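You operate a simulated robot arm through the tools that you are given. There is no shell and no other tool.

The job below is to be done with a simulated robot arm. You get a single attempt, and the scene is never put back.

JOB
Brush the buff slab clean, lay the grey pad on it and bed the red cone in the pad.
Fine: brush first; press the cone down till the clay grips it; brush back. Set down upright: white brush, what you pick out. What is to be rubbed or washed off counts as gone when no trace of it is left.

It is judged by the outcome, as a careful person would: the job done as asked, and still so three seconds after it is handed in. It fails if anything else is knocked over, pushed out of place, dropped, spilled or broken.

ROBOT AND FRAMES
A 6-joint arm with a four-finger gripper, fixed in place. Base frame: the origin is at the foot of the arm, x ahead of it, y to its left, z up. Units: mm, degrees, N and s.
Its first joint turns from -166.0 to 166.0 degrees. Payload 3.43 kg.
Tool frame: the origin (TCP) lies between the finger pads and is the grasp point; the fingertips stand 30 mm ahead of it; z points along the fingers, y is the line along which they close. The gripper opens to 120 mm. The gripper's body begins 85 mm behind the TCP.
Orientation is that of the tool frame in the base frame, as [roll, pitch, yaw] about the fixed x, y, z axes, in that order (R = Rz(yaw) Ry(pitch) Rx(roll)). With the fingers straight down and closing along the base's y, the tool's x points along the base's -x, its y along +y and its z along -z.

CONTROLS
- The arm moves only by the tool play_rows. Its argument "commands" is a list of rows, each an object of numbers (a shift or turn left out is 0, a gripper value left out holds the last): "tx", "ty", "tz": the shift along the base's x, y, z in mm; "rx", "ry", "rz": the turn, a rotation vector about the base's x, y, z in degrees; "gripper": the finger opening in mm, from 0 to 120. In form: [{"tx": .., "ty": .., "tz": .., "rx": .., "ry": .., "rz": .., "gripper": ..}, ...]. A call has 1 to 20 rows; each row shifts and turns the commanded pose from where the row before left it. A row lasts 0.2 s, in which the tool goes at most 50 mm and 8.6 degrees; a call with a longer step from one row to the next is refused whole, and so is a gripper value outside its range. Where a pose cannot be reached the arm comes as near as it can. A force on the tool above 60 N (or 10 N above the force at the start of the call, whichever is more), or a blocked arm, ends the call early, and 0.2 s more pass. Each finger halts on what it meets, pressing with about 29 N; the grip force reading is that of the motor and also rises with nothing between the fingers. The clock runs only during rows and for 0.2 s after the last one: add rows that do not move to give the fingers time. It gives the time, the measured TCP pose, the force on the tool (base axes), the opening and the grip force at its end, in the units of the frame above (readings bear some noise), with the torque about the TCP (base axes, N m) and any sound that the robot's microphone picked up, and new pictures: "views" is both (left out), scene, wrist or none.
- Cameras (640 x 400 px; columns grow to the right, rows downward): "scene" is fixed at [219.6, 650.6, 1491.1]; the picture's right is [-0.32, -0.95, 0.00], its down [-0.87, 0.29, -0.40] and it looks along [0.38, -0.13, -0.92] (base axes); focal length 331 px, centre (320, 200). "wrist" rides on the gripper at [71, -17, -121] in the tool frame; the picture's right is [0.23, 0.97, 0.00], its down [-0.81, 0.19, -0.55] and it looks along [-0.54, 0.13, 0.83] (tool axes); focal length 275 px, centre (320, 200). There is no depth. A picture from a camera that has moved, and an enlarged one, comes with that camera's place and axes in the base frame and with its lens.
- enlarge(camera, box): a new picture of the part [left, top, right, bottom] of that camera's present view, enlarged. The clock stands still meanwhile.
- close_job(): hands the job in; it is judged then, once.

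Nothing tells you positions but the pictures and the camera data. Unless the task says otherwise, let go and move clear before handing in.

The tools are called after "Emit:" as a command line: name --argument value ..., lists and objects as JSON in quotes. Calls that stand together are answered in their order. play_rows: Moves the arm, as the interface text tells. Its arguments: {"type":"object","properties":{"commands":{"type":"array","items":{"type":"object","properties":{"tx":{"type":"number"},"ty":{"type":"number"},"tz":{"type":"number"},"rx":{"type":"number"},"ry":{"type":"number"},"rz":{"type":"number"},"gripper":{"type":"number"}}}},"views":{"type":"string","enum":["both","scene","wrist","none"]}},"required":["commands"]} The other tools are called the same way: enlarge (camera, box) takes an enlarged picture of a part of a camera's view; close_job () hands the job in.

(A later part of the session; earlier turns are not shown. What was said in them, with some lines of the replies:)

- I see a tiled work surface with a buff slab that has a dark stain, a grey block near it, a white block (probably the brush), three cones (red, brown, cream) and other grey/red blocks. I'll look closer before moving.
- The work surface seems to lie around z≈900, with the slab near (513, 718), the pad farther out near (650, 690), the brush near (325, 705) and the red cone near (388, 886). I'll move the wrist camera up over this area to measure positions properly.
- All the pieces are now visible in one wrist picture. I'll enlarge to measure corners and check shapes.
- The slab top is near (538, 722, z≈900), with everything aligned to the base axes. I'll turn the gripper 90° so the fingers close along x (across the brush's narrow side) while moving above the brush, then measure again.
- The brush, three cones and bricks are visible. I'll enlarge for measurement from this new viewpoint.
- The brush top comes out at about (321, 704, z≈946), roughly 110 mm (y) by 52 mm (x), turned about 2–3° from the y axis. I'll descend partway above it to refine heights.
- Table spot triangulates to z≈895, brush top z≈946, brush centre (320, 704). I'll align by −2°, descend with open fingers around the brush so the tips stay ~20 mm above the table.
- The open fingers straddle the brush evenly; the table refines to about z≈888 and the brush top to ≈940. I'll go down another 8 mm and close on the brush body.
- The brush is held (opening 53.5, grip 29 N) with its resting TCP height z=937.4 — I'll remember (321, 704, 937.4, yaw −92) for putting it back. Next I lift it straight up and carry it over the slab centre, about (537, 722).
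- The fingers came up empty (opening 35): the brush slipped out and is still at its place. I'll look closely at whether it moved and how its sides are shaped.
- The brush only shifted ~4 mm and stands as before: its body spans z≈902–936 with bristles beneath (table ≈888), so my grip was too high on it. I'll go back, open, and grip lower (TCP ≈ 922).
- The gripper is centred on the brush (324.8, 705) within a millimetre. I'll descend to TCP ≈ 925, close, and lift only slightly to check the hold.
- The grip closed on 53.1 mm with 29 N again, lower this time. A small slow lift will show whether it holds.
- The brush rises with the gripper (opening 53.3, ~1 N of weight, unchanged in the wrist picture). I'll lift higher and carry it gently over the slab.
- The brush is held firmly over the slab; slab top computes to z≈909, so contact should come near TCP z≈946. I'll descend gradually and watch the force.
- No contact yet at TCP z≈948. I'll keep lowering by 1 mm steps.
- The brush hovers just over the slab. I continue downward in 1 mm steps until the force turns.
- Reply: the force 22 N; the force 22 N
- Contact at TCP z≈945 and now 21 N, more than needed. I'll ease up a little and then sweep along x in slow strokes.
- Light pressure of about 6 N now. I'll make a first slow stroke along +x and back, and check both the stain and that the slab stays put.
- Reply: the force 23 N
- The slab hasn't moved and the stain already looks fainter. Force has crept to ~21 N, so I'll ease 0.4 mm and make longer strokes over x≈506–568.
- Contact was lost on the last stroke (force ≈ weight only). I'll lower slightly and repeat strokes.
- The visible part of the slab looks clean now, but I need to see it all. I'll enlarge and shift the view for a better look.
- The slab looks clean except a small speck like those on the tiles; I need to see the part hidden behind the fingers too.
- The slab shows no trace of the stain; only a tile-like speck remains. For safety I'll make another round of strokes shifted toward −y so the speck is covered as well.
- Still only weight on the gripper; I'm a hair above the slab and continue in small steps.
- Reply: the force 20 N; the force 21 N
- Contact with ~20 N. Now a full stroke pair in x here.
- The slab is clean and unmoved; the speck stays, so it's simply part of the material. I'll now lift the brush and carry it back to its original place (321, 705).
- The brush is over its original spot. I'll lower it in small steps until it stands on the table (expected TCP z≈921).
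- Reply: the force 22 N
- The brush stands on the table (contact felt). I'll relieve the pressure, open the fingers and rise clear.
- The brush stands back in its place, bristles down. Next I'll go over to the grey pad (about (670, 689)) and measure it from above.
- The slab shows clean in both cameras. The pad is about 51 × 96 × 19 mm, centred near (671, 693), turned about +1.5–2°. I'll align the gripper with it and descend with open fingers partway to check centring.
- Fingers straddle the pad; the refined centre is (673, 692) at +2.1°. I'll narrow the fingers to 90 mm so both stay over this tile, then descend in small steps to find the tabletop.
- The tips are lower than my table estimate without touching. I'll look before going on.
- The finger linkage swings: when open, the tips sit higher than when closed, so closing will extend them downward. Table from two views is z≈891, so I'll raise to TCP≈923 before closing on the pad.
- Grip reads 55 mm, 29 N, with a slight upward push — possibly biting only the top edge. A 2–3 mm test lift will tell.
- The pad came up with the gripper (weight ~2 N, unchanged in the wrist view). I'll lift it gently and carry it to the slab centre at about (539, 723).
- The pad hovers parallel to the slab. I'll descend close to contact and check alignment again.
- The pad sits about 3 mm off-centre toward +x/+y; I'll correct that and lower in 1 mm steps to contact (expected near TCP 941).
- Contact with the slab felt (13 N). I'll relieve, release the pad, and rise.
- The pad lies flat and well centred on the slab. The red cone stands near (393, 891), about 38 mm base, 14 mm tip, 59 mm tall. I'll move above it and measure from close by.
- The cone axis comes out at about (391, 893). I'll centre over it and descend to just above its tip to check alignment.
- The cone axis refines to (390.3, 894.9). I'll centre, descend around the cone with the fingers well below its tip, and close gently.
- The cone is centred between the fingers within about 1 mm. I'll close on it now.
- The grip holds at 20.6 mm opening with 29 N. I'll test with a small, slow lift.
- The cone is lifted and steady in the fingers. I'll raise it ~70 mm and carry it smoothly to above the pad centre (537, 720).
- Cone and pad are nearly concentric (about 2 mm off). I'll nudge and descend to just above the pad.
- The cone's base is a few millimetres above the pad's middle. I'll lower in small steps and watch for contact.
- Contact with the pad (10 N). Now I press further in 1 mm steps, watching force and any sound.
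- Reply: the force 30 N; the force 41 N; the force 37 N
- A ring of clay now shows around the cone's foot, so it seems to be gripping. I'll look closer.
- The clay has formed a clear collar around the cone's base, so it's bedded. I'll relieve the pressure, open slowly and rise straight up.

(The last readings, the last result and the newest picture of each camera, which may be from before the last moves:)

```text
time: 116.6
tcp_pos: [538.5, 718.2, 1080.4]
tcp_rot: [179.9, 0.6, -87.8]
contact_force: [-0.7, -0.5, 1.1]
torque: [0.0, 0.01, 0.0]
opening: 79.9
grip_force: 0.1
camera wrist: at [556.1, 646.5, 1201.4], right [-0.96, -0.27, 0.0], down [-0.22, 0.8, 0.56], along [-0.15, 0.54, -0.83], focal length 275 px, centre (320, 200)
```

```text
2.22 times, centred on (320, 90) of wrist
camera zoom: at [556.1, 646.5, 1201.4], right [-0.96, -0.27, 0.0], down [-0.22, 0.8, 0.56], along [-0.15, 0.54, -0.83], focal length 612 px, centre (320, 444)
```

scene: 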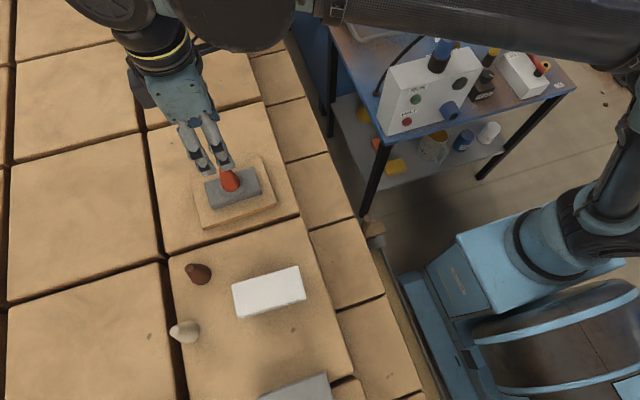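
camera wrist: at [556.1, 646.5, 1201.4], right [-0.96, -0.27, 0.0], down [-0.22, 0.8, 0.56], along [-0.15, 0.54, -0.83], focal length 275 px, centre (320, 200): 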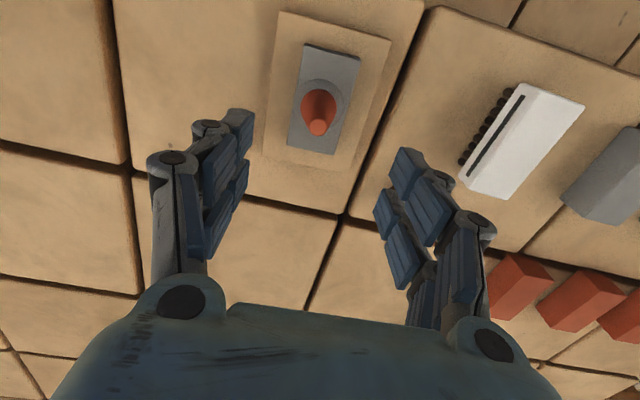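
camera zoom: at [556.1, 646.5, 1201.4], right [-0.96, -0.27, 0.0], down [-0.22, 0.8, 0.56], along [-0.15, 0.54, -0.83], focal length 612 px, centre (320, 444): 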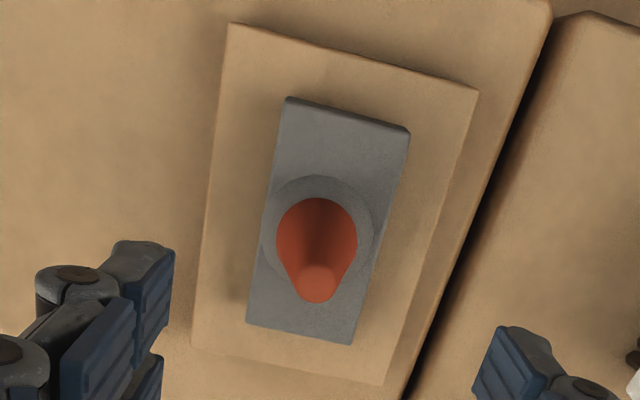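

The cone stands upright and bedded in the pad's middle with the clay collar around it. I'll move the arm well clear and then check everything in a final look.

Emit:
play_rows --commands '[{"tz": 30}, {"tz": 35, "gripper": 120}, {"tx": -20, "ty": -20, "tz": 20}, {"tx": -30, "ty": -30}, {"tx": -35, "ty": -30}, {"tx": -35, "ty": -30}, {"tx": -35, "ty": -25}, {"tx": -35, "ty": -20}, {"tx": -35, "ty": -15}, {"tx": -35, "ty": -10}, {"tx": -35}, {"tx": -30}, {}]'

Emit:
enlarge --camera "scene" --box '[220, 250, 320, 330]'

Emit:
enlarge --camera "scene" --box '[180, 130, 290, 230]'

Emit:
enlarge --camera "scene" --box '[100, 240, 360, 400]'

```text
time: 119.4
tcp_pos: [212.9, 539.4, 1167.7]
tcp_rot: [179.8, 0.6, -87.8]
contact_force: [-0.1, -0.1, -0.5]
torque: [0.0, 0.01, 0.01]
opening: 120.1
grip_force: 0.2
camera wrist: at [231.6, 467.3, 1287.2], right [-0.96, -0.27, 0.0], down [-0.22, 0.8, 0.56], along [-0.15, 0.54, -0.83], focal length 275 px, centre (320, 200)
```

scene: 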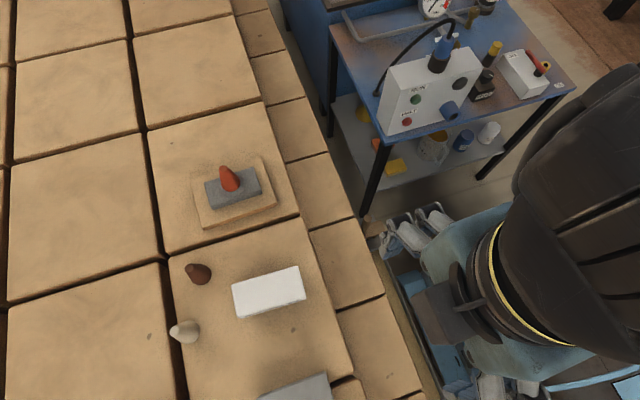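
wrist: 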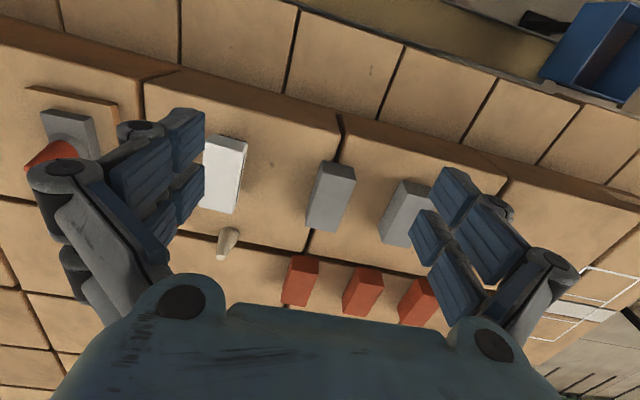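

```text
5.00 times, centred on (270, 290) of scene
camera zoom: at [219.6, 650.6, 1491.1], right [-0.32, -0.95, 0.0], down [-0.87, 0.29, -0.4], along [0.38, -0.13, -0.92], focal length 1654 px, centre (570, -250)
```

zoom: 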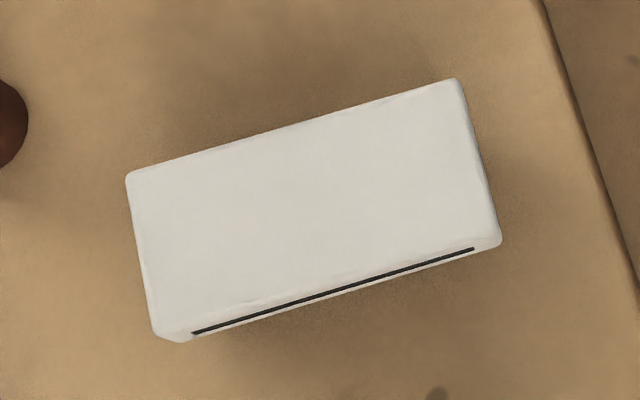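

```text
4.00 times, centred on (235, 180) of scene
camera zoom: at [219.6, 650.6, 1491.1], right [-0.32, -0.95, 0.0], down [-0.87, 0.29, -0.4], along [0.38, -0.13, -0.92], focal length 1323 px, centre (660, 280)
```

zoom: 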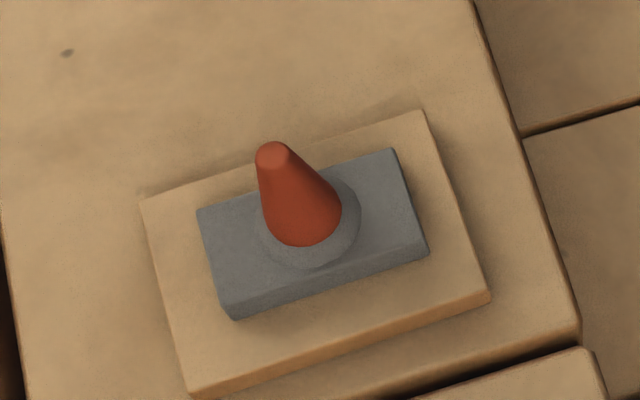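

```text
2.46 times, centred on (230, 320) of scene
camera zoom: at [219.6, 650.6, 1491.1], right [-0.32, -0.95, 0.0], down [-0.87, 0.29, -0.4], along [0.38, -0.13, -0.92], focal length 814 px, centre (542, -95)
```

zoom: 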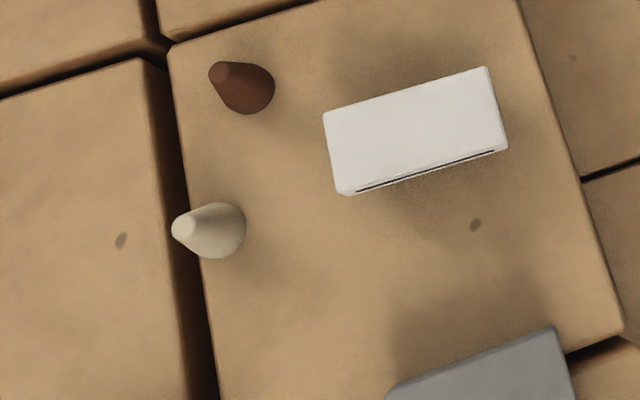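

Everything checks out: the slab is clean, the pad lies centred on it, and the red cone stands upright with the clay gripping its foot. The brush is back where it was, bristles down, and nothing else has moved. The arm is clear, so I'm handing in.

Emit:
close_job

```text
The job is handed in.
```

The job is handed in. The buff slab is brushed clean, the grey pad lies centred on it, and the red cone stands upright in the pad.

- **Slab:** I saw no trace of the stain in either camera before laying the pad. A small speck near one end stayed after brushing. The tiles have the same specks, so I took it as part of the material. The pad now seems to cover it.
- **Cone:** I pressed it down with about 40 N. A collar of clay formed around its foot, and it stayed upright after I let go. I did not tug it to test the hold.
- **Brush:** My first grip slipped and shifted the brush about 4 mm on the table. A lower grip held. It now stands bristles down, within about a pixel of where it started.
- **Other items:** The brown and cream cones, the blocks and the slab all look unmoved in the final pictures. The arm is clear of the work area.
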